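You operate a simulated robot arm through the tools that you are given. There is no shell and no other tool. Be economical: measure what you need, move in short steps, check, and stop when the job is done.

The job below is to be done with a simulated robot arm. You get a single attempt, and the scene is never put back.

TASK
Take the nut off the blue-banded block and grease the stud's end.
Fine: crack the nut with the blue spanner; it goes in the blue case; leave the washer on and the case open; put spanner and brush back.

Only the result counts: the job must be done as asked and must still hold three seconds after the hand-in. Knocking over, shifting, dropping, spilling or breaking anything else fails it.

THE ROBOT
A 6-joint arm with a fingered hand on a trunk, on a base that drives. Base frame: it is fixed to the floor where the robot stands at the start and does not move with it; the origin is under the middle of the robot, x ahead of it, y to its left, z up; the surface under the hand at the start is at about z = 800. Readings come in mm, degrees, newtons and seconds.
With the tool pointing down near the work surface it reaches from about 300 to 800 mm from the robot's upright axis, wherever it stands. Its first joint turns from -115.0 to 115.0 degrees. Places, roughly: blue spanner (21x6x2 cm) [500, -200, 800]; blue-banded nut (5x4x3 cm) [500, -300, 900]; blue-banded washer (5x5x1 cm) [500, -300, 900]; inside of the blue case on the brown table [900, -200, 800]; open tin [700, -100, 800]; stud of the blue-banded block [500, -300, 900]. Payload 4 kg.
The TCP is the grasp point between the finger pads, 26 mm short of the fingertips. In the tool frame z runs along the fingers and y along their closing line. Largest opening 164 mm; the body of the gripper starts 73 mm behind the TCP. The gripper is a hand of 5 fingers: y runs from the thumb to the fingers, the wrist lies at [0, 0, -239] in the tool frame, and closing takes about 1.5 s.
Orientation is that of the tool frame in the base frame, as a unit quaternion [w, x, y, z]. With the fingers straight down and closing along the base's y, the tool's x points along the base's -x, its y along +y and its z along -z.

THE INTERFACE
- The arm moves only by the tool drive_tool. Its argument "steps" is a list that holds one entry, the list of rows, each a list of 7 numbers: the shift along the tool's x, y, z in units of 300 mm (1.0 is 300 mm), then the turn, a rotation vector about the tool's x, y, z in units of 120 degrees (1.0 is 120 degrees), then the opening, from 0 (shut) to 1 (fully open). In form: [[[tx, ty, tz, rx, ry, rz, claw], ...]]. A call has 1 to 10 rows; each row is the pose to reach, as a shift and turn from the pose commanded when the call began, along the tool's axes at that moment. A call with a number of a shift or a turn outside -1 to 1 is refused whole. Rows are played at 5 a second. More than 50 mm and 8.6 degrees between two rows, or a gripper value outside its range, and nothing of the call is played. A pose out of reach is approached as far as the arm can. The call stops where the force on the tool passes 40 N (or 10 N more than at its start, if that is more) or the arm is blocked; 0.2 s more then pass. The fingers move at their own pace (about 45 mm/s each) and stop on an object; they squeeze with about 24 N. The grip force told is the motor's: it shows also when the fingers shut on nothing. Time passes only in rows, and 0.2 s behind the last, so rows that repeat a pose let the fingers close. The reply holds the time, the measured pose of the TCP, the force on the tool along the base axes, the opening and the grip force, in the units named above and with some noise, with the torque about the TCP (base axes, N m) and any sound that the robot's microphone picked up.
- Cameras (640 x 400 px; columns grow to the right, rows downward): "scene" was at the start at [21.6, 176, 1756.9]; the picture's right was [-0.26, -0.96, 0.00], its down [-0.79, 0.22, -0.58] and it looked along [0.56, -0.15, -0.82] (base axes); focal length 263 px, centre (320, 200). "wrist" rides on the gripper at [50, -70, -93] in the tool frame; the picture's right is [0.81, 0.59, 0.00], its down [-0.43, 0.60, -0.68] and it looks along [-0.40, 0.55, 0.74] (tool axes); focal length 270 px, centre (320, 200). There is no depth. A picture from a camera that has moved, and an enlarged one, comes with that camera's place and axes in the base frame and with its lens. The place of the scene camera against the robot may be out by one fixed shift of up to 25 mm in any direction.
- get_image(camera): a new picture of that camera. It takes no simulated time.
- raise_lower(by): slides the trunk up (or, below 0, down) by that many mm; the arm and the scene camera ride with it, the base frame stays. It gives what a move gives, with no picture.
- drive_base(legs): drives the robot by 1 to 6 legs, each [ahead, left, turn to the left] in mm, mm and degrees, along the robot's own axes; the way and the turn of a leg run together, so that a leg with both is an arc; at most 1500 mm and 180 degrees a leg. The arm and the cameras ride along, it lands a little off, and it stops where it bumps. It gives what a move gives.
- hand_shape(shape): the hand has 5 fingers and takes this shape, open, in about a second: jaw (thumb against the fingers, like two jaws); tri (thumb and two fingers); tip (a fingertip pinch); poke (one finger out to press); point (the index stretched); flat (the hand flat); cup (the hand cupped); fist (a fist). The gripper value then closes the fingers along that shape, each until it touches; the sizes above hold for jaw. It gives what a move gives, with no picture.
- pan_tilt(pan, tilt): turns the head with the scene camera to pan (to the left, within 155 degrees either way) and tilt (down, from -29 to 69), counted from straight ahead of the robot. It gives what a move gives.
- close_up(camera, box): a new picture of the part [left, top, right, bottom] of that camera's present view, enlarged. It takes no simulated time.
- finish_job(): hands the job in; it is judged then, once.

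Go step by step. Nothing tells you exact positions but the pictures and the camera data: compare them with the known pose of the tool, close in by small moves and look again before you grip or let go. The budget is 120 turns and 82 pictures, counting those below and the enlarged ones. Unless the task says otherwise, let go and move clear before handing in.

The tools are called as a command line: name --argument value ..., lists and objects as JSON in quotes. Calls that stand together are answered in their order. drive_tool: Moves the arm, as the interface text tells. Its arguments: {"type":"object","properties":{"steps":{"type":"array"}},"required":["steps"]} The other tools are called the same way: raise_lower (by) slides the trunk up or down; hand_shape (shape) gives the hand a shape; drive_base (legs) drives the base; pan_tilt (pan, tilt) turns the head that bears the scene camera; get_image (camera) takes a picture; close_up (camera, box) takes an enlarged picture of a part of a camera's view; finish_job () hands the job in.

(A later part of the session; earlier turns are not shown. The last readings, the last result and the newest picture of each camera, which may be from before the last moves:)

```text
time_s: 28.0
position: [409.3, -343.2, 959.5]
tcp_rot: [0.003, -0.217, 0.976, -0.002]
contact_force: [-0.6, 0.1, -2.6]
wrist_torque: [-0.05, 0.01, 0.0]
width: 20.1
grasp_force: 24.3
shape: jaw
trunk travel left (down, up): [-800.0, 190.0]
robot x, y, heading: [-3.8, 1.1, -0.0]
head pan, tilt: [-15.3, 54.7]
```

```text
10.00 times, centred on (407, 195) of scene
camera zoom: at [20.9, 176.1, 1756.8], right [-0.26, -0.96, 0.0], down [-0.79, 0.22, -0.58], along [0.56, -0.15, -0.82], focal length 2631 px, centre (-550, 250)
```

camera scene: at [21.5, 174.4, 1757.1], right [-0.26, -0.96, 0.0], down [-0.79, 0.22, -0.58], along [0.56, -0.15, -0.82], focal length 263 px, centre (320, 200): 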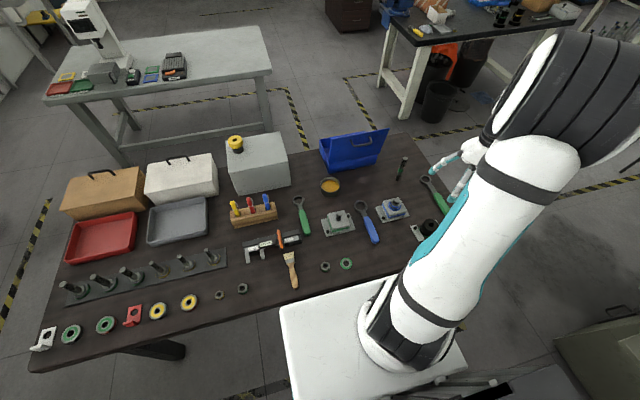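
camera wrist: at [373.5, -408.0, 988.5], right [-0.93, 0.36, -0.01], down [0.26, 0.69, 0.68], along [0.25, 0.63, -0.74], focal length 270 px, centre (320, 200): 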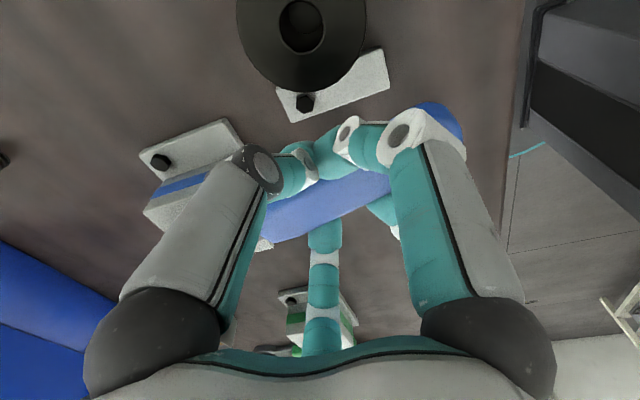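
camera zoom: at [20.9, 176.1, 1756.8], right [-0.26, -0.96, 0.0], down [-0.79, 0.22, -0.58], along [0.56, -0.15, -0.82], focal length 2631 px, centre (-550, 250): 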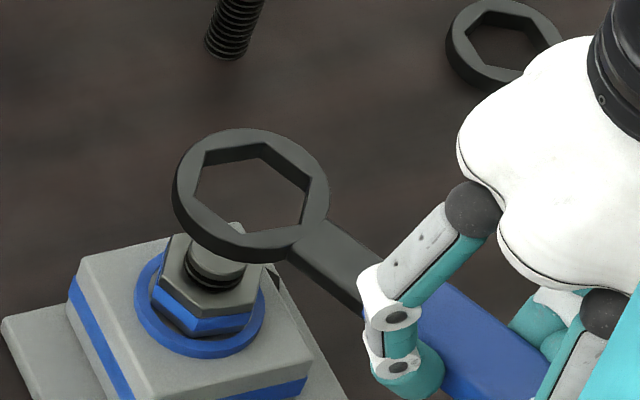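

drive_tool --steps '[[[-0.0937, 0.1108, 0, 0, 0, 0.0521, 0], [-0.1874, 0.2215, 0, 0, 0, 0.1042, 0], [-0.2811, 0.3323, 0, 0, 0, 0.1562, 0], [-0.3748, 0.443, 0, 0, 0, 0.2083, 0], [-0.3748, 0.443, 0.14, 0, 0, 0.2083, 0], [-0.3748, 0.443, 0.28, 0, 0, 0.2083, 0], [-0.3748, 0.443, 0.37, 0, 0, 0.2083, 0], [-0.3748, 0.443, 0.4, 0, 0, 0.2083, 0]]]'

close_up --camera "scene" --box '[330, 180, 426, 240]'

```text
time_s: 29.8
position: [457.2, -176.8, 841.3]
tcp_rot: [0.003, 0.0, 1.0, -0.002]
contact_force: [0.3, 0.4, -2.6]
wrist_torque: [-0.02, 0.04, 0.01]
width: 20.4
grasp_force: 24.0
shape: jaw
trunk travel left (down, up): [-800.0, 190.0]
robot x, y, heading: [1.5, 1.2, 0.1]
head pan, tilt: [-15.3, 54.7]
```

```text
6.67 times, centred on (378, 210) of scene
camera zoom: at [21.9, 175.9, 1756.9], right [-0.26, -0.96, 0.0], down [-0.79, 0.22, -0.58], along [0.56, -0.15, -0.82], focal length 1754 px, centre (-67, 133)
```

zoom: 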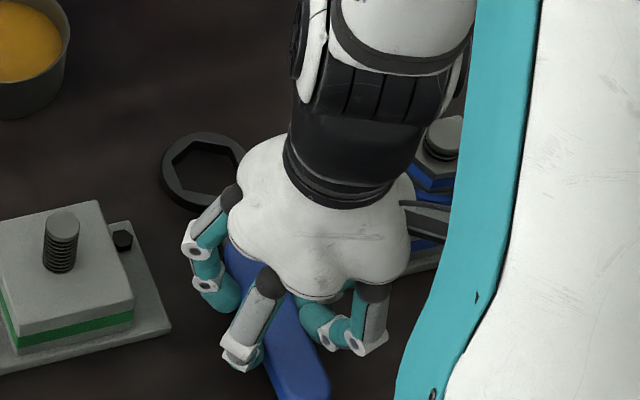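

Spanner is about a centimetre above its home spot; I lower it until contact and release with a modest opening, then rise.

drive_tool --steps '[[[0, 0, 0.015, 0, 0, 0, 0], [0, 0, 0.028, 0, 0, 0, 0], [0, 0, 0.038, 0, 0, 0, 0], [0, 0, 0.038, 0, 0, 0, 0]]]'

```text
time_s: 30.8
position: [457.7, -175.8, 830.7]
tcp_rot: [0.004, 0.0, 1.0, -0.002]
contact_force: [-1.3, -0.6, 11.1]
wrist_torque: [0.29, -0.12, -0.02]
width: 20.4
grasp_force: 23.9
shape: jaw
trunk travel left (down, up): [-800.0, 190.0]
robot x, y, heading: [3.0, 0.1, 0.1]
head pan, tilt: [-15.3, 54.7]
```

drive_tool --steps '[[[0, 0, 0, 0, 0, 0, 0.25], [0, 0, 0, 0, 0, 0, 0.45], [0, 0, 0, 0, 0, 0, 0.6], [0, 0, 0, 0, 0, 0, 0.6], [0, 0, 0, 0, 0, 0, 0.6], [0, 0, -0.1, 0, 0, 0, 0.6], [0, 0, -0.25, 0, 0, 0, 0.6], [0, 0, -0.4, 0, 0, 0, 0.6], [0, 0, -0.55, 0, 0, 0, 0.6]]]'

get_image --camera "wrist"

close_up --camera "scene" --box '[300, 140, 460, 240]'

```text
time_s: 32.8
position: [453.8, -176.0, 994.9]
tcp_rot: [0.003, 0.0, 1.0, -0.002]
contact_force: [0.2, -0.7, -0.2]
wrist_torque: [0.02, -0.01, 0.0]
width: 97.9
grasp_force: 0.1
shape: jaw
trunk travel left (down, up): [-800.0, 190.0]
robot x, y, heading: [2.4, 0.4, -0.1]
head pan, tilt: [-15.3, 54.7]
```

```text
40 pictures are left
camera wrist: at [404.1, -246.0, 1089.1], right [-0.81, 0.59, -0.01], down [0.43, 0.6, 0.68], along [0.4, 0.55, -0.73], focal length 270 px, centre (320, 200)
```

wrist: 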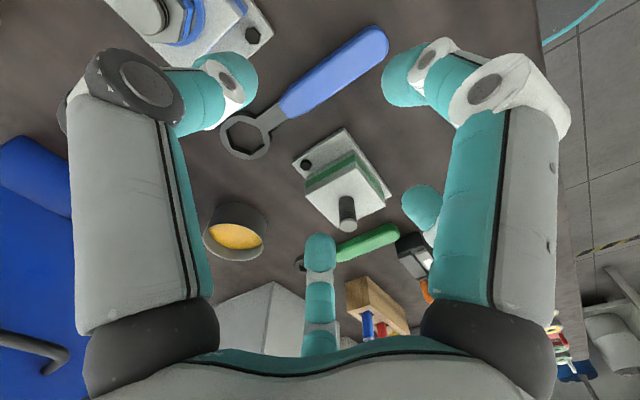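

```text
4.00 times, centred on (380, 190) of scene
camera zoom: at [20.3, 176.5, 1756.7], right [-0.26, -0.96, 0.0], down [-0.79, 0.22, -0.58], along [0.56, -0.15, -0.82], focal length 1053 px, centre (80, 240)
```

zoom: 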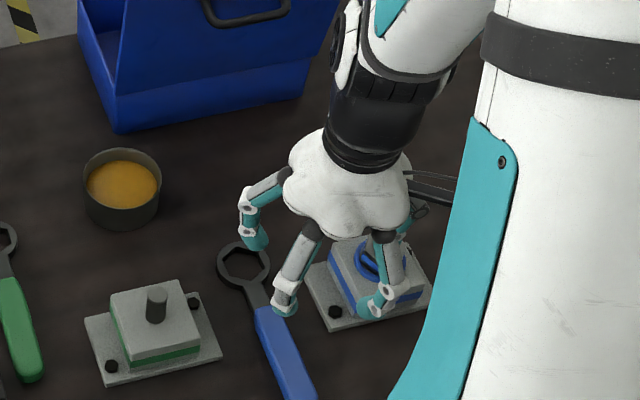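

hand_shape --shape "tri"

get_image --camera "wrist"

```text
time_s: 33.7
position: [457.0, -177.1, 994.8]
tcp_rot: [0.004, 0.0, 1.0, -0.001]
contact_force: [-0.2, 0.2, -0.2]
wrist_torque: [0.0, -0.02, 0.02]
width: 163.7
grasp_force: 0.0
shape: tri
trunk travel left (down, up): [-800.0, 190.0]
robot x, y, heading: [0.6, 0.8, -0.0]
head pan, tilt: [-15.3, 54.7]
```

```text
38 pictures are left
camera wrist: at [405.3, -246.6, 1088.1], right [-0.81, 0.59, -0.01], down [0.43, 0.6, 0.68], along [0.4, 0.55, -0.73], focal length 270 px, centre (320, 200)
```

wrist: 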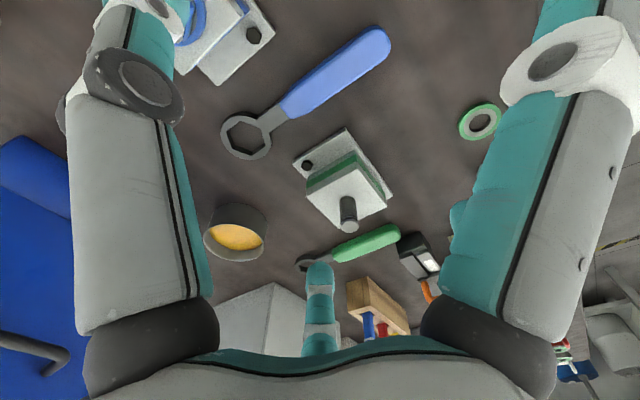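

drive_tool --steps '[[[0, 0, 0, 0, 0, 0, 0.25], [0, 0, 0, 0, 0, 0, 0.25], [0, 0, 0, 0, 0, 0, 0.25], [0, 0, 0, 0, 0, 0, 0.25], [0, 0, 0, 0, 0, 0, 0.25], [0, 0, 0, 0, 0, 0, 0.25], [0, 0, 0, 0, 0, 0, 0.25], [0, 0, 0, 0, 0, 0, 0.25]]]'

get_image --camera "wrist"

close_up --camera "scene" --box '[350, 170, 430, 220]'

```text
time_s: 35.5
position: [456.1, -175.9, 994.2]
tcp_rot: [0.004, 0.0, 1.0, -0.001]
contact_force: [0.2, -0.2, 0.5]
wrist_torque: [-0.01, 0.04, -0.01]
width: 41.2
grasp_force: 0.1
shape: tri
trunk travel left (down, up): [-800.0, 190.0]
robot x, y, heading: [2.2, -3.2, -0.2]
head pan, tilt: [-15.3, 54.7]
```

```text
37 pictures are left
camera wrist: at [405.2, -246.5, 1088.3], right [-0.81, 0.59, -0.01], down [0.43, 0.6, 0.68], along [0.4, 0.55, -0.73], focal length 270 px, centre (320, 200)
```

wrist: 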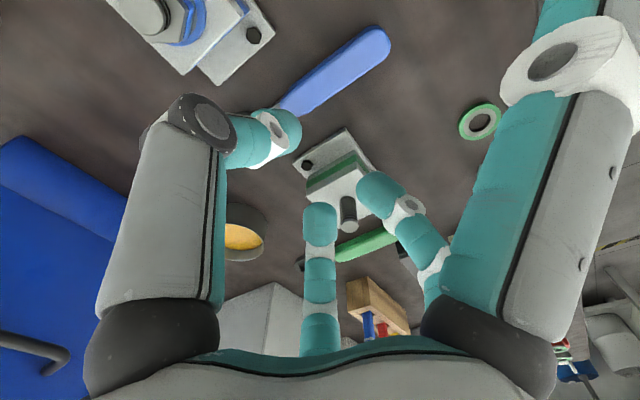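

```text
8.00 times, centred on (390, 195) of scene
camera zoom: at [21.7, 175.9, 1756.9], right [-0.26, -0.96, 0.0], down [-0.79, 0.22, -0.58], along [0.56, -0.15, -0.82], focal length 2105 px, centre (-240, 240)
```

zoom: 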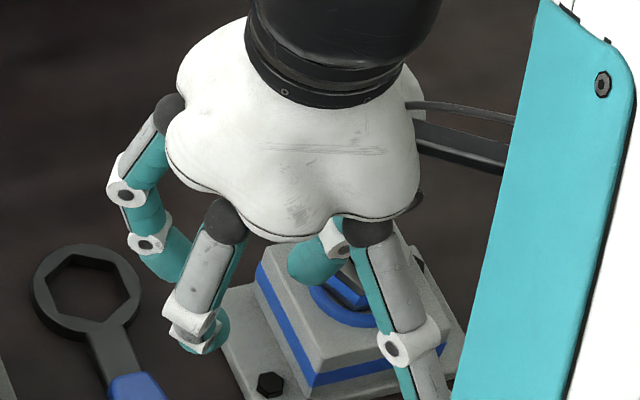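

drive_tool --steps '[[[-0.0167, -0.0393, 0, 0, 0, 0.0667, 0.5], [-0.0334, -0.0786, 0, 0, 0, 0.1333, 0.5], [-0.05, -0.118, 0, 0, 0, 0.2, 0.5], [-0.0668, -0.157, 0, 0, 0, 0.2667, 0.5], [-0.0835, -0.1965, 0, 0, 0, 0.3333, 0.5], [-0.1, -0.236, 0, 0, 0, 0.4, 0.5], [-0.117, -0.275, 0, 0, 0, 0.4667, 0.5], [-0.1336, -0.314, 0, 0, 0, 0.5333, 0.5], [-0.15, -0.354, 0, 0, 0, 0.6, 0.5], [-0.167, -0.393, 0, 0, 0, 0.6667, 0.5]]]'

```text
time_s: 37.7
position: [507.3, -294.5, 994.7]
tcp_rot: [0.003, 0.643, 0.765, 0.001]
contact_force: [0.2, 0.1, 0.1]
wrist_torque: [-0.01, 0.01, 0.04]
width: 81.4
grasp_force: 0.1
shape: tri
trunk travel left (down, up): [-800.0, 190.0]
robot x, y, heading: [0.7, -0.5, -0.1]
head pan, tilt: [-15.3, 54.7]
```

drive_tool --steps '[[[0, 0, 0.05, 0, 0, 0.0625, 0.5], [0, 0, 0.15, 0, 0, 0.125, 0.5], [0, 0, 0.2, 0, 0, 0.125, 0.5]]]'

get_image --camera "wrist"

close_up --camera "scene" --box '[360, 165, 440, 215]'

```text
time_s: 38.5
position: [505.8, -293.3, 933.7]
tcp_rot: [0.003, 0.738, 0.675, 0.001]
contact_force: [-0.5, -1.1, 0.2]
wrist_torque: [0.0, 0.0, 0.0]
width: 81.7
grasp_force: 0.0
shape: tri
trunk travel left (down, up): [-800.0, 190.0]
robot x, y, heading: [-2.9, 3.5, -0.0]
head pan, tilt: [-15.3, 54.7]
```

```text
35 pictures are left
camera wrist: at [442.1, -237.3, 1027.3], right [0.66, 0.75, 0.0], down [0.55, -0.48, 0.68], along [0.52, -0.45, -0.73], focal length 270 px, centre (320, 200)
```

wrist: 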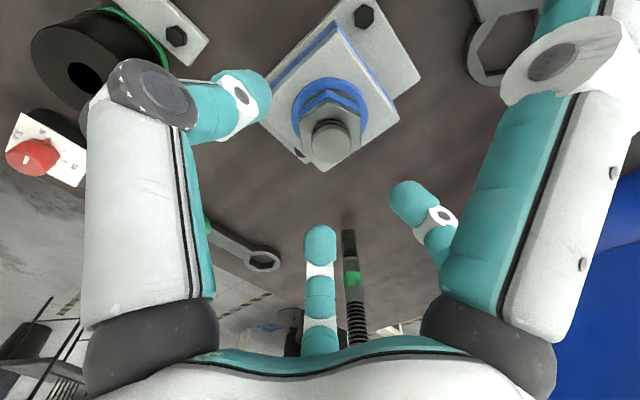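

```text
8.00 times, centred on (400, 190) of scene
camera zoom: at [22.0, 175.7, 1756.9], right [-0.26, -0.96, 0.0], down [-0.79, 0.22, -0.58], along [0.56, -0.15, -0.82], focal length 2105 px, centre (-320, 280)
```

zoom: 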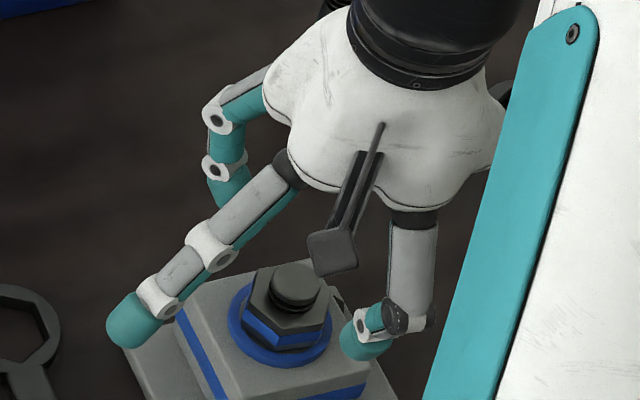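

drive_tool --steps '[[[0.0207, 0.0083, 0, 0, 0, 0, 0.5], [0.0207, 0.0083, 0.08, 0, 0, 0, 0.5], [0.0207, 0.0083, 0.12, 0, 0, 0, 0.5], [0.0207, 0.0083, 0.143, 0, 0, 0, 0.5]]]'

get_image --camera "wrist"

```text
time_s: 39.5
position: [509.8, -287.4, 892.3]
tcp_rot: [0.003, 0.738, 0.675, 0.001]
contact_force: [-0.4, -0.2, 0.6]
wrist_torque: [-0.01, 0.0, 0.04]
width: 81.4
grasp_force: 0.1
shape: tri
trunk travel left (down, up): [-800.0, 190.0]
robot x, y, heading: [-0.4, -0.4, -0.1]
head pan, tilt: [-15.3, 54.7]
```

```text
33 pictures are left
camera wrist: at [444.9, -231.9, 984.9], right [0.66, 0.75, 0.0], down [0.55, -0.48, 0.68], along [0.52, -0.45, -0.73], focal length 270 px, centre (320, 200)
```

wrist: 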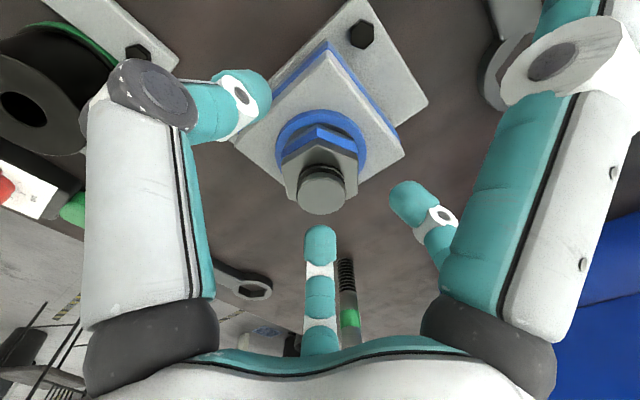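

drive_tool --steps '[[[0, 0, 0.014, 0, 0, 0, 0.5], [0, 0, 0.014, 0, 0, 0, 0], [0, 0, 0.014, 0, 0, 0, 0], [0, 0, 0.014, 0, 0, 0, 0], [0, 0, 0.014, 0, 0, 0, 0], [0, 0, 0.014, 0, 0, 0, 0]]]'

get_image --camera "wrist"

close_up --camera "scene" --box '[370, 175, 434, 215]'

```text
time_s: 40.9
position: [510.7, -287.7, 887.3]
tcp_rot: [0.003, 0.738, 0.675, 0.002]
contact_force: [0.1, -0.8, -1.4]
wrist_torque: [0.0, 0.01, -0.02]
width: 35.4
grasp_force: 24.0
shape: tri
trunk travel left (down, up): [-800.0, 190.0]
robot x, y, heading: [-1.2, -4.2, 0.1]
head pan, tilt: [-15.3, 54.7]
```

```text
32 pictures are left
camera wrist: at [445.3, -231.3, 980.4], right [0.66, 0.75, 0.0], down [0.55, -0.48, 0.68], along [0.52, -0.45, -0.73], focal length 270 px, centre (320, 200)
```

wrist: 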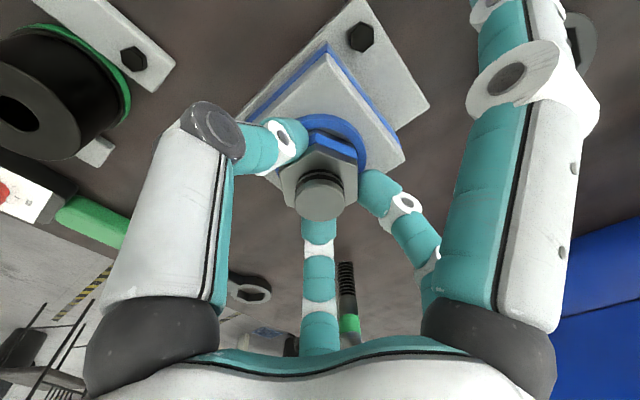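

```text
10.00 times, centred on (402, 195) of scene
camera zoom: at [22.0, 175.7, 1756.9], right [-0.26, -0.96, 0.0], down [-0.79, 0.22, -0.58], along [0.56, -0.15, -0.82], focal length 2631 px, centre (-500, 250)
```

zoom: 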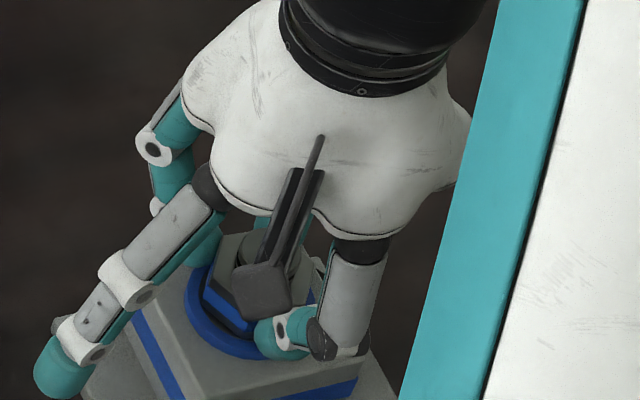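

drive_tool --steps '[[[0, 0, 0, 0, 0, -0.07, 0], [0, 0, 0, 0, 0, -0.14, 0], [0, 0, 0, 0, 0, -0.21, 0], [0, 0, 0, 0, 0, -0.28, 0], [0, 0, 0, 0, 0, -0.35, 0], [0, 0, 0, 0, 0, -0.42, 0], [0, 0, 0, 0, 0, -0.49, 0], [0, 0, 0, 0, 0, -0.56, 0], [0, 0, 0, 0, 0, -0.63, 0], [0, 0, 0, 0, 0, -0.7, 0]]]'

get_image --camera "wrist"

```text
time_s: 43.1
position: [510.1, -288.4, 888.4]
tcp_rot: [0.005, 0.095, 0.995, -0.002]
contact_force: [-3.1, 2.5, 20.2]
wrist_torque: [0.15, 0.04, -0.18]
width: 36.0
grasp_force: 23.6
shape: tri
trunk travel left (down, up): [-800.0, 190.0]
robot x, y, heading: [-1.5, -0.7, -0.1]
head pan, tilt: [-15.3, 54.7]
```

```text
30 pictures are left
camera wrist: at [446.8, -346.6, 982.5], right [-0.68, 0.73, -0.01], down [0.53, 0.51, 0.68], along [0.5, 0.46, -0.73], focal length 270 px, centre (320, 200)
```

wrist: 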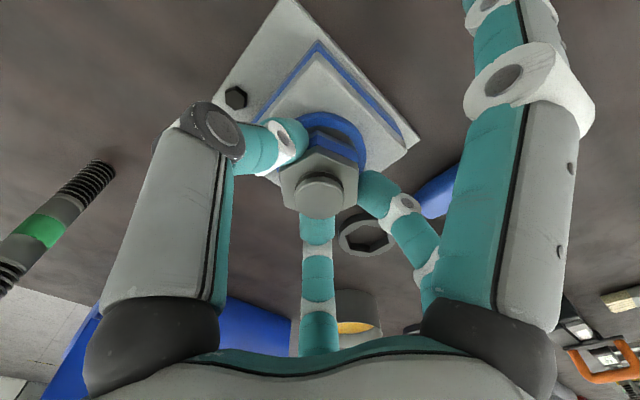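

drive_tool --steps '[[[0, 0, -0.005, 0, 0, -0.07, 0], [0, 0, -0.006, 0, 0, -0.14, 0], [0, 0, -0.007, 0, 0, -0.21, 0], [0, 0, -0.008, 0, 0, -0.28, 0], [0, 0, -0.009, 0, 0, -0.35, 0], [0, 0, -0.01, 0, 0, -0.42, 0], [0, 0, -0.011, 0, 0, -0.49, 0], [0, 0, -0.012, 0, 0, -0.56, 0], [0, 0, -0.013, 0, 0, -0.63, 0], [0, 0, -0.014, 0, 0, -0.7, 0]]]'

get_image --camera "wrist"

```text
time_s: 45.3
position: [502.2, -239.5, 872.7]
tcp_rot: [-0.034, -0.582, 0.811, -0.043]
contact_force: [0.0, -0.7, 0.2]
wrist_torque: [-0.02, -0.02, -0.03]
width: 28.7
grasp_force: 24.1
shape: tri
out of reach, approached as far as the arm can: row 8, 9, 10
trunk travel left (down, up): [-800.0, 190.0]
robot x, y, heading: [0.4, 3.4, 0.1]
head pan, tilt: [-15.3, 54.7]
```

```text
29 pictures are left
camera wrist: at [553.2, -299.7, 973.6], right [-0.82, -0.57, 0.07], down [-0.42, 0.67, 0.61], along [-0.4, 0.47, -0.79], focal length 270 px, centre (320, 200)
```

wrist: 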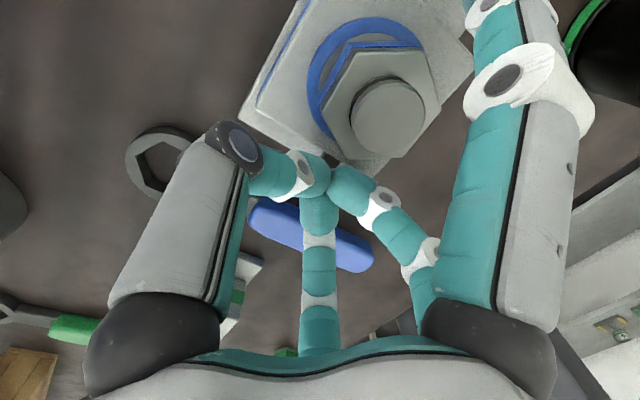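

drive_tool --steps '[[[-0.1, 0, -0.12, 0, 0, 0.07, 0], [-0.1, 0, -0.25, 0, 0, 0.14, 0], [-0.1, 0, -0.38, 0, 0, 0.21, 0.4], [-0.1, 0, -0.4, 0, 0, 0.28, 0.5]]]'

get_image --camera "scene"

```text
time_s: 46.3
position: [513.4, -201.5, 990.2]
tcp_rot: [-0.02, -0.32, 0.946, -0.05]
contact_force: [-0.5, -0.3, 0.1]
wrist_torque: [0.0, 0.01, 0.0]
width: 71.8
grasp_force: 0.0
shape: tri
trunk travel left (down, up): [-800.0, 190.0]
robot x, y, heading: [-0.6, -1.4, 0.0]
head pan, tilt: [-15.3, 54.7]
```

```text
28 pictures are left
camera scene: at [22.1, 175.4, 1756.9], right [-0.26, -0.96, 0.0], down [-0.79, 0.22, -0.58], along [0.56, -0.15, -0.82], focal length 263 px, centre (320, 200)
```

scene: 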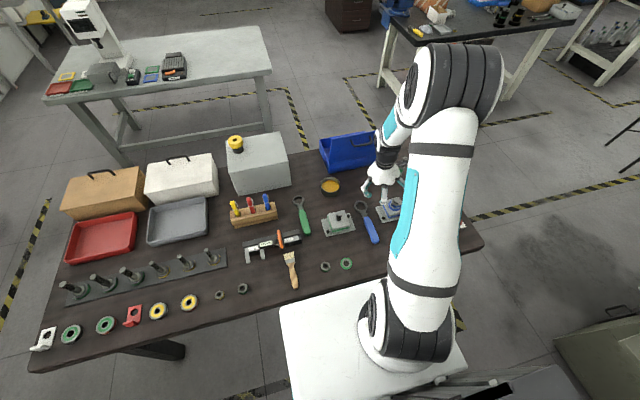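

drive_tool --steps '[[[0.05, -0.06, 0, -0.0392, -0.0333, 0, 0.5], [0.11, -0.13, 0, -0.0392, -0.0333, 0, 0.5], [0.182, -0.222, 0, -0.0392, -0.0333, 0, 0.5], [0.182, -0.222, 0, -0.0392, -0.0333, 0, 0.5]]]'

close_up --camera "scene" --box '[370, 175, 434, 215]'

```text
time_s: 47.3
position: [509.3, -285.5, 996.1]
tcp_rot: [-0.001, -0.321, 0.947, -0.002]
contact_force: [0.1, 0.8, 0.0]
wrist_torque: [0.0, 0.02, 0.02]
width: 81.6
grasp_force: 0.0
shape: tri
trunk travel left (down, up): [-800.0, 190.0]
robot x, y, heading: [-0.9, 2.6, 0.1]
head pan, tilt: [-15.3, 54.7]
```

```text
10.00 times, centred on (402, 195) of scene
camera zoom: at [21.7, 176.8, 1756.8], right [-0.26, -0.96, 0.0], down [-0.79, 0.22, -0.58], along [0.56, -0.15, -0.82], focal length 2631 px, centre (-500, 250)
```

zoom: 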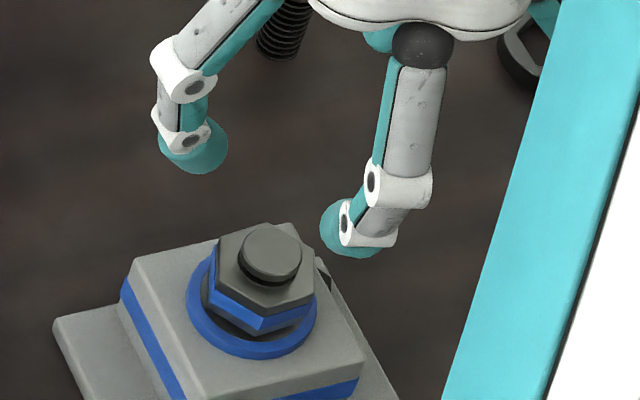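

drive_tool --steps '[[[0, 0, 0, 0, 0, 0.07, 0.5], [0, 0, 0, 0, 0, 0.14, 0.5], [0, 0, 0, 0, 0, 0.21, 0.5], [0, 0, 0, 0, 0, 0.28, 0.5], [0, 0, 0, 0, 0, 0.35, 0.5], [0, 0, 0, 0, 0, 0.42, 0.5], [0, 0, 0, 0, 0, 0.49, 0.5], [0, 0, 0, 0, 0, 0.56, 0.5], [0, 0, 0, 0, 0, 0.63, 0.5], [0, 0, 0, 0, 0, 0.7, 0.5]]]'

drive_tool --steps '[[[0, 0, 0, 0, 0, 0.07, 0.5], [0, 0, 0, 0, 0, 0.14, 0.5], [0, 0, 0, 0, 0, 0.21, 0.5], [0, 0, 0, 0, 0, 0.28, 0.5], [0, 0, 0, 0, 0, 0.35, 0.5], [0, 0, 0, 0, 0, 0.42, 0.5], [0, 0, 0, 0, 0, 0.49, 0.5], [0, 0, 0, 0, 0, 0.56, 0.5], [0, 0, 0, 0, 0, 0.63, 0.5], [0, 0, 0, 0, 0, 0.7, 0.5]]]'

drive_tool --steps '[[[0, 0, 0, 0, 0, 0.07, 0.5], [0, 0, 0, 0, 0, 0.14, 0.5], [0, 0, 0, 0, 0, 0.21, 0.5], [0, 0, 0, 0, 0, 0.28, 0.5], [0, 0, 0, 0, 0, 0.35, 0.5], [0, 0, 0, 0, 0, 0.42, 0.5], [0, 0, 0, 0, 0, 0.49, 0.5]]]'

get_image --camera "wrist"

```text
time_s: 49.5
position: [509.5, -285.8, 997.7]
tcp_rot: [0.001, 0.396, 0.918, -0.001]
contact_force: [-0.8, -0.2, 0.5]
wrist_torque: [0.02, -0.01, 0.0]
width: 81.6
grasp_force: 0.0
shape: tri
trunk travel left (down, up): [-800.0, 190.0]
robot x, y, heading: [-0.2, -0.8, 0.3]
head pan, tilt: [-15.3, 54.7]
```

```text
time_s: 51.7
position: [509.6, -285.0, 997.8]
tcp_rot: [0.001, 0.909, 0.417, 0.0]
contact_force: [0.0, -0.2, 0.0]
wrist_torque: [0.01, 0.0, 0.03]
width: 81.7
grasp_force: 0.1
shape: tri
trunk travel left (down, up): [-800.0, 190.0]
robot x, y, heading: [2.5, -1.7, 0.1]
head pan, tilt: [-15.3, 54.7]
```

```text
time_s: 53.3
position: [509.5, -285.8, 997.8]
tcp_rot: [0.001, 0.997, -0.083, 0.001]
contact_force: [-0.6, -0.6, -0.3]
wrist_torque: [0.02, 0.0, 0.06]
width: 81.6
grasp_force: 0.0
shape: tri
trunk travel left (down, up): [-800.0, 190.0]
robot x, y, heading: [2.3, 0.2, 0.0]
head pan, tilt: [-15.3, 54.7]
```

```text
26 pictures are left
camera wrist: at [572.2, -226.2, 1092.4], right [0.7, -0.71, 0.0], down [-0.53, -0.51, 0.68], along [-0.48, -0.48, -0.74], focal length 270 px, centre (320, 200)
```

wrist: 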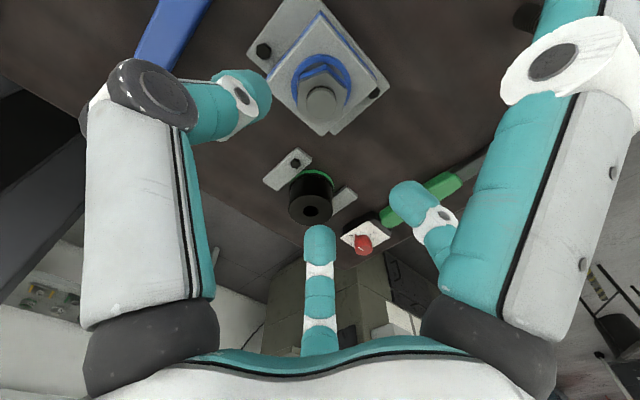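

close_up --camera "wrist" --box '[280, 50, 360, 130]'

```text
5.00 times, centred on (320, 90) of wrist
camera zoom: at [572.2, -226.2, 1092.4], right [0.7, -0.71, 0.0], down [-0.53, -0.51, 0.68], along [-0.48, -0.48, -0.74], focal length 1351 px, centre (320, 750)
```

zoom: 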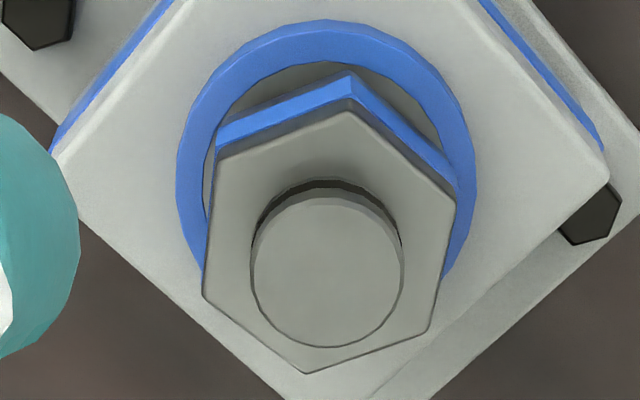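

drive_tool --steps '[[[0.004, 0.003, 0, 0, 0, 0.052, 0.5], [0.004, 0.003, 0.1, 0, 0, 0.104, 0.5], [0.004, 0.003, 0.22, 0, 0, 0.104, 0.5], [0.004, 0.003, 0.31, 0, 0, 0.104, 0.5], [0.004, 0.003, 0.352, 0, 0, 0.104, 0.5], [0.004, 0.003, 0.352, 0, 0, 0.104, 0], [0.004, 0.003, 0.352, 0, 0, 0.104, 0], [0.004, 0.003, 0.352, 0, 0, 0.104, 0], [0.004, 0.003, 0.352, 0, 0, 0.104, 0], [0.004, 0.003, 0.352, 0, 0, 0.104, 0]]]'

get_image --camera "wrist"

```text
time_s: 55.5
position: [511.0, -286.0, 894.0]
tcp_rot: [0.0, 0.982, -0.191, 0.0]
contact_force: [0.3, 0.0, -1.5]
wrist_torque: [0.03, 0.0, -0.02]
width: 34.6
grasp_force: 23.8
shape: tri
trunk travel left (down, up): [-800.0, 190.0]
robot x, y, heading: [-2.8, -0.2, 0.0]
head pan, tilt: [-15.3, 54.7]
```

```text
24 pictures are left
camera wrist: at [584.7, -241.5, 987.6], right [0.53, -0.85, 0.0], down [-0.62, -0.39, 0.68], along [-0.57, -0.36, -0.74], focal length 270 px, centre (320, 200)
```

wrist: 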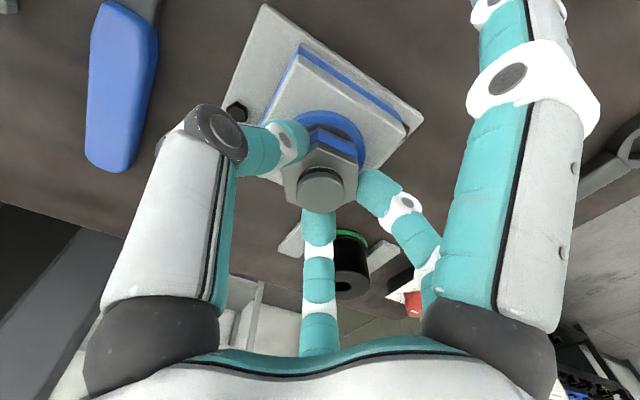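

drive_tool --steps '[[[0, 0, 0, 0, 0, -0.07, 0], [0, 0, 0, 0, 0, -0.14, 0], [0, 0, -0.001, 0, 0, -0.21, 0], [0, 0, -0.001, 0, 0, -0.28, 0], [0, 0, -0.002, 0, 0, -0.35, 0], [0, 0, -0.002, 0, 0, -0.42, 0], [0, 0, -0.003, 0, 0, -0.49, 0], [0, 0, -0.003, 0, 0, -0.56, 0], [0, 0, -0.003, 0, 0, -0.63, 0], [0, 0, -0.004, 0, 0, -0.7, 0]]]'

```text
time_s: 57.7
position: [510.3, -285.7, 895.6]
tcp_rot: [0.003, 0.856, 0.517, 0.0]
contact_force: [-6.4, 6.7, 15.6]
wrist_torque: [0.16, 0.19, -0.14]
width: 35.6
grasp_force: 24.0
shape: tri
trunk travel left (down, up): [-800.0, 190.0]
robot x, y, heading: [-1.4, -5.0, 0.3]
head pan, tilt: [-15.3, 54.7]
```

drive_tool --steps '[[[0, 0, -0.007, 0, 0, -0.07, 0], [0, 0, -0.0085, 0, 0, -0.14, 0], [0, 0, -0.01, 0, 0, -0.21, 0], [0, 0, -0.0115, 0, 0, -0.28, 0], [0, 0, -0.013, 0, 0, -0.35, 0], [0, 0, -0.0145, 0, 0, -0.42, 0], [0, 0, -0.016, 0, 0, -0.49, 0], [0, 0, -0.0175, 0, 0, -0.56, 0], [0, 0, -0.019, 0, 0, -0.63, 0], [0, 0, -0.0205, 0, 0, -0.7, 0]]]'

get_image --camera "wrist"

```text
time_s: 59.9
position: [511.3, -288.2, 900.0]
tcp_rot: [0.0, 0.29, 0.957, 0.0]
contact_force: [-10.3, -5.7, -4.1]
wrist_torque: [-0.24, 0.27, -0.04]
width: 34.7
grasp_force: 24.0
shape: tri
trunk travel left (down, up): [-800.0, 190.0]
robot x, y, heading: [-1.7, 2.6, -0.1]
head pan, tilt: [-15.3, 54.7]
```

```text
23 pictures are left
camera wrist: at [430.8, -317.6, 995.0], right [-0.35, 0.94, 0.0], down [0.69, 0.26, 0.68], along [0.64, 0.23, -0.74], focal length 270 px, centre (320, 200)
```

wrist: 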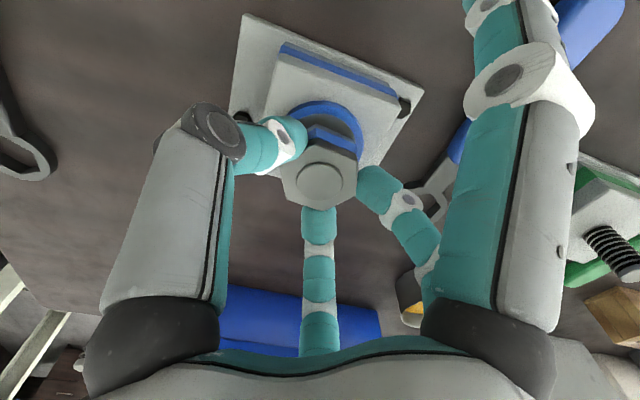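

drive_tool --steps '[[[0, 0, 0, 0, 0, -0.07, 0], [0, 0, -0.001, 0, 0, -0.14, 0], [0, 0, -0.002, 0, 0, -0.21, 0], [0, 0, -0.003, 0, 0, -0.28, 0], [0, 0, -0.004, 0, 0, -0.35, 0], [0, 0, -0.005, 0, 0, -0.42, 0], [0, 0, -0.006, 0, 0, -0.49, 0], [0, 0, -0.007, 0, 0, -0.56, 0]]]'

```text
time_s: 61.7
position: [510.9, -288.1, 903.5]
tcp_rot: [0.0, -0.289, 0.957, -0.001]
contact_force: [-8.3, -6.3, 2.8]
wrist_torque: [-0.15, 0.14, -0.06]
width: 34.8
grasp_force: 24.1
shape: tri
trunk travel left (down, up): [-800.0, 190.0]
robot x, y, heading: [-0.9, -2.4, -0.0]
head pan, tilt: [-15.3, 54.7]
```

drive_tool --steps '[[[0, 0, 0, 0, 0, 0, 0.45], [0, 0, 0, 0, 0, 0, 0.45], [0, 0, 0, 0, 0, 0, 0.45], [0, 0, 0, 0, 0, 0.07, 0.45], [0, 0, 0, 0, 0, 0.14, 0.45], [0, 0, 0, 0, 0, 0.21, 0.45], [0, 0, 0, 0, 0, 0.28, 0.45], [0, 0, 0, 0, 0, 0.35, 0.45], [0, 0, 0, 0, 0, 0.42, 0.45], [0, 0, 0, 0, 0, 0.49, 0.45]]]'

close_up --camera "wrist" --box '[230, 80, 430, 260]'

```text
time_s: 63.9
position: [511.5, -288.4, 903.1]
tcp_rot: [0.001, 0.221, 0.975, -0.001]
contact_force: [-0.2, -0.3, 0.0]
wrist_torque: [0.02, 0.02, -0.01]
width: 73.4
grasp_force: 0.0
shape: tri
trunk travel left (down, up): [-800.0, 190.0]
robot x, y, heading: [-0.2, -3.3, -0.4]
head pan, tilt: [-15.3, 54.7]
```

```text
2.22 times, centred on (330, 170) of wrist
camera zoom: at [437.0, -328.1, 997.1], right [-0.48, 0.88, 0.0], down [0.65, 0.35, 0.68], along [0.6, 0.32, -0.74], focal length 601 px, centre (298, 267)
```

zoom: 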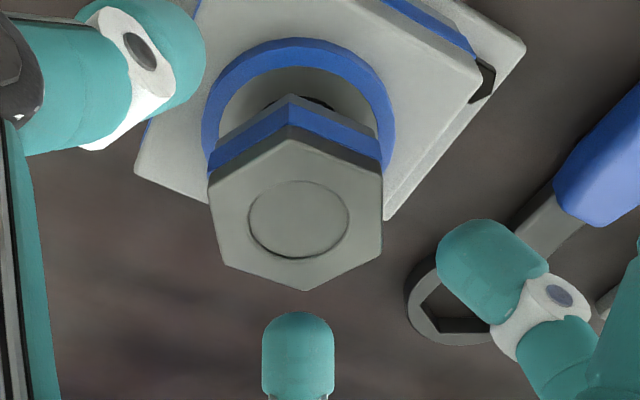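

drive_tool --steps '[[[0, 0, 0, 0, 0, 0.07, 0.45], [0, 0, 0, 0, 0, 0.14, 0.45], [0, 0, 0, 0, 0, 0.21, 0.45], [0, 0, 0, 0, 0, 0.28, 0.45], [0, 0, 0, 0, 0, 0.35, 0.45], [0, 0, 0, 0, 0, 0.42, 0.45], [0, 0, 0, 0, 0, 0.49, 0.45], [0, 0, 0, 0, 0, 0.56, 0.45], [0, 0, 0, 0, 0, 0.63, 0.45], [0, 0, 0, 0, 0, 0.7, 0.45]]]'

drive_tool --steps '[[[0, 0, 0, 0, 0, 0.07, 0.45], [0, 0, 0, 0, 0, 0.14, 0.45], [0, 0, 0, 0, 0, 0.21, 0.45], [0, 0, 0, 0, 0, 0.28, 0.45], [0, 0, 0, 0, 0, 0.35, 0.45], [0, 0, 0, 0, 0, 0.42, 0.45], [0, 0, 0, 0, 0, 0.49, 0.45], [0, 0, 0, 0, 0, 0.56, 0.45], [0, 0, 0, 0, 0, 0.63, 0.45], [0, 0, 0, 0, 0, 0.7, 0.45]]]'

drive_tool --steps '[[[0, 0, 0, 0, 0, 0.055, 0.45], [0, 0, 0, 0, 0, 0.11, 0.45], [0, 0, 0, 0, 0, 0.11, 0], [0, 0, 0, 0, 0, 0.11, 0], [0, 0, 0, 0, 0, 0.11, 0], [0, 0, 0, 0, 0, 0.11, 0], [0, 0, 0, 0, 0, 0.11, 0]]]'

```text
time_s: 66.1
position: [511.9, -287.3, 903.6]
tcp_rot: [0.002, 0.817, 0.576, 0.0]
contact_force: [-0.1, -0.2, 0.0]
wrist_torque: [-0.02, 0.01, 0.02]
width: 73.3
grasp_force: 0.1
shape: tri
trunk travel left (down, up): [-800.0, 190.0]
robot x, y, heading: [-1.0, 2.1, -0.2]
head pan, tilt: [-15.3, 54.7]
```

```text
time_s: 68.3
position: [512.4, -286.8, 901.5]
tcp_rot: [0.001, 0.993, -0.119, 0.001]
contact_force: [-0.4, -0.3, -0.2]
wrist_torque: [0.0, -0.03, 0.02]
width: 73.5
grasp_force: 0.1
shape: tri
trunk travel left (down, up): [-800.0, 190.0]
robot x, y, heading: [-0.8, 3.1, -0.1]
head pan, tilt: [-15.3, 54.7]
```

```text
time_s: 69.9
position: [511.1, -286.3, 904.1]
tcp_rot: [0.0, 0.973, -0.231, 0.0]
contact_force: [0.6, 0.6, -1.0]
wrist_torque: [0.02, -0.03, 0.03]
width: 34.7
grasp_force: 24.1
shape: tri
trunk travel left (down, up): [-800.0, 190.0]
robot x, y, heading: [0.9, -1.0, 0.1]
head pan, tilt: [-15.3, 54.7]
```

drive_tool --steps '[[[0, 0, -0.0008, 0, 0, -0.07, 0], [0, 0, -0.0016, 0, 0, -0.14, 0], [0, 0, -0.0024, 0, 0, -0.21, 0], [0, 0, -0.0032, 0, 0, -0.28, 0], [0, 0, -0.004, 0, 0, -0.35, 0], [0, 0, -0.0048, 0, 0, -0.42, 0], [0, 0, -0.0056, 0, 0, -0.49, 0], [0, 0, -0.0064, 0, 0, -0.56, 0], [0, 0, -0.0072, 0, 0, -0.63, 0], [0, 0, -0.008, 0, 0, -0.7, 0]]]'

drive_tool --steps '[[[0, 0, -0.0008, 0, 0, -0.07, 0], [0, 0, -0.0016, 0, 0, -0.14, 0], [0, 0, -0.0024, 0, 0, -0.21, 0], [0, 0, -0.0032, 0, 0, -0.28, 0], [0, 0, -0.004, 0, 0, -0.35, 0], [0, 0, -0.0048, 0, 0, -0.42, 0], [0, 0, -0.0056, 0, 0, -0.49, 0], [0, 0, -0.0064, 0, 0, -0.56, 0], [0, 0, -0.0072, 0, 0, -0.63, 0], [0, 0, -0.008, 0, 0, -0.7, 0]]]'

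get_image --camera "wrist"

```text
time_s: 72.1
position: [510.4, -287.4, 905.9]
tcp_rot: [0.001, 0.877, 0.481, 0.0]
contact_force: [-5.2, 2.9, 9.4]
wrist_torque: [0.07, 0.12, -0.15]
width: 34.5
grasp_force: 23.6
shape: tri
trunk travel left (down, up): [-800.0, 190.0]
robot x, y, heading: [1.7, -2.9, 0.3]
head pan, tilt: [-15.3, 54.7]
```

```text
time_s: 74.3
position: [509.4, -287.4, 909.5]
tcp_rot: [0.002, 0.329, 0.944, -0.001]
contact_force: [-11.6, -3.3, 16.4]
wrist_torque: [-0.2, 0.3, -0.11]
width: 35.1
grasp_force: 24.5
shape: tri
trunk travel left (down, up): [-800.0, 190.0]
robot x, y, heading: [-0.9, 0.9, -0.1]
head pan, tilt: [-15.3, 54.7]
```

```text
21 pictures are left
camera wrist: at [427.3, -310.6, 1002.6], right [-0.27, 0.96, 0.0], down [0.71, 0.2, 0.68], along [0.65, 0.18, -0.73], focal length 270 px, centre (320, 200)
```

wrist: 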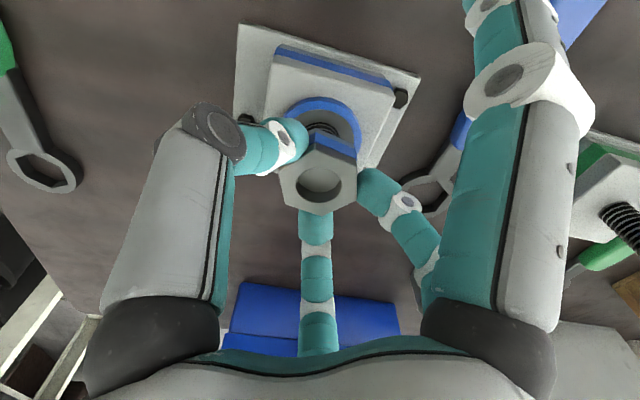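

drive_tool --steps '[[[0, 0, -0.007, 0, 0, -0.0667, 0], [0, 0, -0.0085, 0, 0, -0.1333, 0], [0, 0, -0.01, 0, 0, -0.2, 0], [0, 0, -0.0115, 0, 0, -0.2667, 0], [0, 0, -0.013, 0, 0, -0.3333, 0], [0, 0, -0.0145, 0, 0, -0.4, 0], [0, 0, -0.016, 0, 0, -0.4667, 0], [0, 0, -0.0175, 0, 0, -0.5333, 0], [0, 0, -0.019, 0, 0, -0.6, 0]]]'

get_image --camera "wrist"

```text
time_s: 76.3
position: [509.8, -287.7, 913.2]
tcp_rot: [0.0, -0.288, 0.958, 0.0]
contact_force: [-5.8, -7.5, -0.5]
wrist_torque: [-0.24, 0.08, -0.07]
width: 34.7
grasp_force: 24.1
shape: tri
trunk travel left (down, up): [-800.0, 190.0]
robot x, y, heading: [2.5, -2.5, -0.2]
head pan, tilt: [-15.3, 54.7]
```

```text
20 pictures are left
camera wrist: at [507.8, -373.7, 1007.4], right [-1.0, 0.04, 0.0], down [0.03, 0.74, 0.68], along [0.03, 0.68, -0.74], focal length 270 px, centre (320, 200)
```

wrist: 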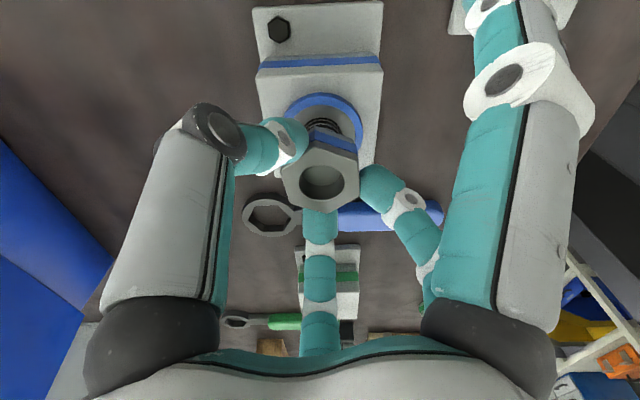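

drive_tool --steps '[[[0, 0, 0, 0, 0, 0, 0.45], [0, 0, 0, 0, 0, 0, 0.45], [0, 0, 0, 0, 0, 0, 0.45], [0, 0, 0, 0, 0, 0.07, 0.45], [0, 0, 0, 0, 0, 0.14, 0.45], [0, 0, 0, 0, 0, 0.21, 0.45], [0, 0, 0, 0, 0, 0.28, 0.45], [0, 0, 0, 0, 0, 0.35, 0.45], [0, 0, 0, 0, 0, 0.42, 0.45], [0, 0, 0, 0, 0, 0.49, 0.45]]]'

drive_tool --steps '[[[0, 0, 0, 0, 0, 0.07, 0.45], [0, 0, 0, 0, 0, 0.14, 0.45], [0, 0, 0, 0, 0, 0.21, 0.45], [0, 0, 0, 0, 0, 0.28, 0.45], [0, 0, 0, 0, 0, 0.35, 0.45], [0, 0, 0, 0, 0, 0.42, 0.45], [0, 0, 0, 0, 0, 0.49, 0.45], [0, 0, 0, 0, 0, 0.56, 0.45], [0, 0, 0, 0, 0, 0.63, 0.45], [0, 0, 0, 0, 0, 0.7, 0.45]]]'

drive_tool --steps '[[[0, 0, 0, 0, 0, 0.07, 0.45], [0, 0, 0, 0, 0, 0.14, 0.45], [0, 0, 0, 0, 0, 0.21, 0.45], [0, 0, 0, 0, 0, 0.28, 0.45], [0, 0, 0, 0, 0, 0.35, 0.45], [0, 0, 0, 0, 0, 0.42, 0.45], [0, 0, 0, 0, 0, 0.49, 0.45], [0, 0, 0, 0, 0, 0.56, 0.45], [0, 0, 0, 0, 0, 0.63, 0.45], [0, 0, 0, 0, 0, 0.7, 0.45]]]'

drive_tool --steps '[[[0, 0, 0, 0, 0, 0.055, 0.45], [0, 0, 0, 0, 0, 0.11, 0.45], [0, 0, 0, 0, 0, 0.11, 0], [0, 0, 0, 0, 0, 0.11, 0], [0, 0, 0, 0, 0, 0.11, 0], [0, 0, 0, 0, 0, 0.11, 0], [0, 0, 0, 0, 0, 0.11, 0]]]'

get_image --camera "wrist"

```text
time_s: 78.5
position: [511.7, -287.4, 912.6]
tcp_rot: [0.001, 0.221, 0.975, 0.0]
contact_force: [-1.0, 0.3, 0.4]
wrist_torque: [-0.02, 0.0, 0.01]
width: 73.4
grasp_force: 0.1
shape: tri
trunk travel left (down, up): [-800.0, 190.0]
robot x, y, heading: [-1.7, 1.3, 0.1]
head pan, tilt: [-15.3, 54.7]
```

```text
time_s: 80.7
position: [511.5, -287.9, 913.3]
tcp_rot: [0.001, 0.817, 0.577, 0.0]
contact_force: [-0.6, 0.1, -0.6]
wrist_torque: [0.04, 0.0, 0.01]
width: 73.2
grasp_force: 0.1
shape: tri
trunk travel left (down, up): [-800.0, 190.0]
robot x, y, heading: [1.8, 5.8, 0.1]
head pan, tilt: [-15.3, 54.7]
```

```text
time_s: 82.9
position: [511.5, -287.4, 912.3]
tcp_rot: [0.001, 0.993, -0.119, 0.0]
contact_force: [-0.5, -0.4, -0.5]
wrist_torque: [0.0, 0.03, -0.03]
width: 73.8
grasp_force: 0.1
shape: tri
trunk travel left (down, up): [-800.0, 190.0]
robot x, y, heading: [2.6, -4.3, -0.3]
head pan, tilt: [-15.3, 54.7]
```

```text
time_s: 84.5
position: [511.7, -286.7, 912.2]
tcp_rot: [0.0, 0.973, -0.231, -0.001]
contact_force: [0.9, -0.5, -1.9]
wrist_torque: [0.03, -0.02, 0.03]
width: 34.8
grasp_force: 23.7
shape: tri
trunk travel left (down, up): [-800.0, 190.0]
robot x, y, heading: [1.7, 0.1, -0.2]
head pan, tilt: [-15.3, 54.7]
```

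```text
19 pictures are left
camera wrist: at [588.7, -247.9, 1006.7], right [0.46, -0.89, 0.0], down [-0.65, -0.34, 0.68], along [-0.6, -0.31, -0.74], focal length 270 px, centre (320, 200)
```

wrist: 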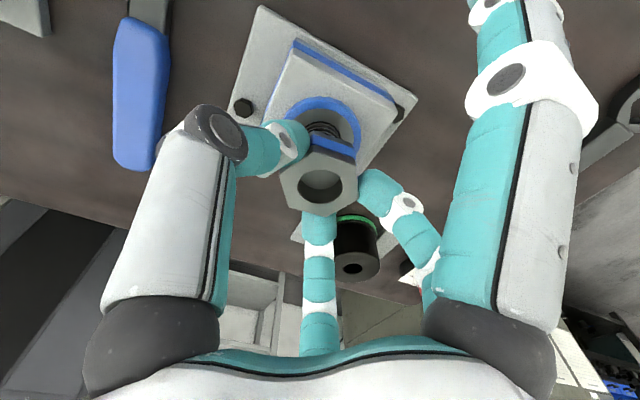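

drive_tool --steps '[[[0, 0, -0.0011, 0, 0, -0.07, 0], [0, 0, -0.0022, 0, 0, -0.14, 0], [0, 0, -0.0033, 0, 0, -0.21, 0], [0, 0, -0.0044, 0, 0, -0.28, 0], [0, 0, -0.0055, 0, 0, -0.35, 0], [0, 0, -0.0066, 0, 0, -0.42, 0], [0, 0, -0.0077, 0, 0, -0.49, 0], [0, 0, -0.0088, 0, 0, -0.56, 0], [0, 0, -0.0099, 0, 0, -0.63, 0], [0, 0, -0.011, 0, 0, -0.7, 0]]]'

drive_tool --steps '[[[0, 0, -0.0011, 0, 0, -0.07, 0], [0, 0, -0.0022, 0, 0, -0.14, 0], [0, 0, -0.0033, 0, 0, -0.21, 0], [0, 0, -0.0044, 0, 0, -0.28, 0], [0, 0, -0.0055, 0, 0, -0.35, 0], [0, 0, -0.0066, 0, 0, -0.42, 0], [0, 0, -0.0077, 0, 0, -0.49, 0], [0, 0, -0.0088, 0, 0, -0.56, 0], [0, 0, -0.0099, 0, 0, -0.63, 0], [0, 0, -0.011, 0, 0, -0.7, 0]]]'

drive_tool --steps '[[[0, 0, -0.001, 0, 0, -0.0667, 0], [0, 0, -0.002, 0, 0, -0.1333, 0], [0, 0, -0.003, 0, 0, -0.2, 0], [0, 0, -0.004, 0, 0, -0.2667, 0], [0, 0, -0.005, 0, 0, -0.3333, 0], [0, 0, -0.006, 0, 0, -0.4, 0], [0, 0, -0.007, 0, 0, -0.4667, 0], [0, 0, -0.008, 0, 0, -0.5333, 0], [0, 0, -0.009, 0, 0, -0.6, 0]]]'

get_image --camera "wrist"

```text
time_s: 86.7
position: [509.8, -286.3, 915.8]
tcp_rot: [0.001, 0.876, 0.482, 0.0]
contact_force: [-7.4, 4.7, -0.1]
wrist_torque: [0.12, 0.22, 0.0]
width: 34.7
grasp_force: 24.4
shape: tri
trunk travel left (down, up): [-800.0, 190.0]
robot x, y, heading: [-3.6, -0.3, -0.1]
head pan, tilt: [-15.3, 54.7]
```

```text
time_s: 88.9
position: [509.5, -287.6, 919.8]
tcp_rot: [0.001, 0.33, 0.944, -0.001]
contact_force: [-9.9, -1.0, -0.7]
wrist_torque: [-0.11, 0.25, -0.04]
width: 34.5
grasp_force: 24.3
shape: tri
trunk travel left (down, up): [-800.0, 190.0]
robot x, y, heading: [-6.5, 1.0, -0.2]
head pan, tilt: [-15.3, 54.7]
```

```text
time_s: 90.9
position: [512.0, -287.3, 922.6]
tcp_rot: [0.0, -0.288, 0.958, -0.001]
contact_force: [0.7, 0.3, -2.1]
wrist_torque: [0.0, 0.03, 0.02]
width: 34.6
grasp_force: 24.1
shape: tri
trunk travel left (down, up): [-800.0, 190.0]
robot x, y, heading: [1.8, 0.9, -0.1]
head pan, tilt: [-15.3, 54.7]
```

```text
18 pictures are left
camera wrist: at [508.3, -373.2, 1016.6], right [-1.0, 0.04, 0.0], down [0.03, 0.74, 0.68], along [0.03, 0.68, -0.74], focal length 270 px, centre (320, 200)
```

wrist: 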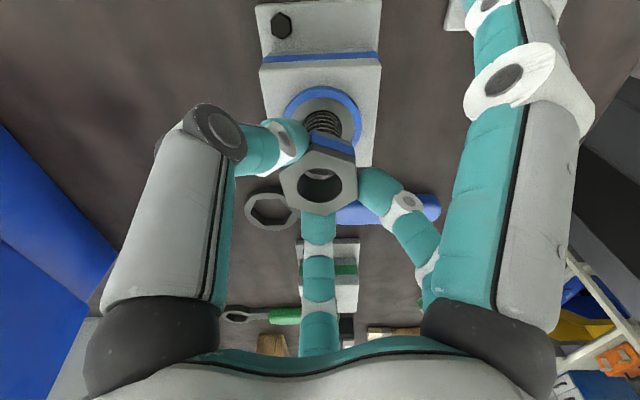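

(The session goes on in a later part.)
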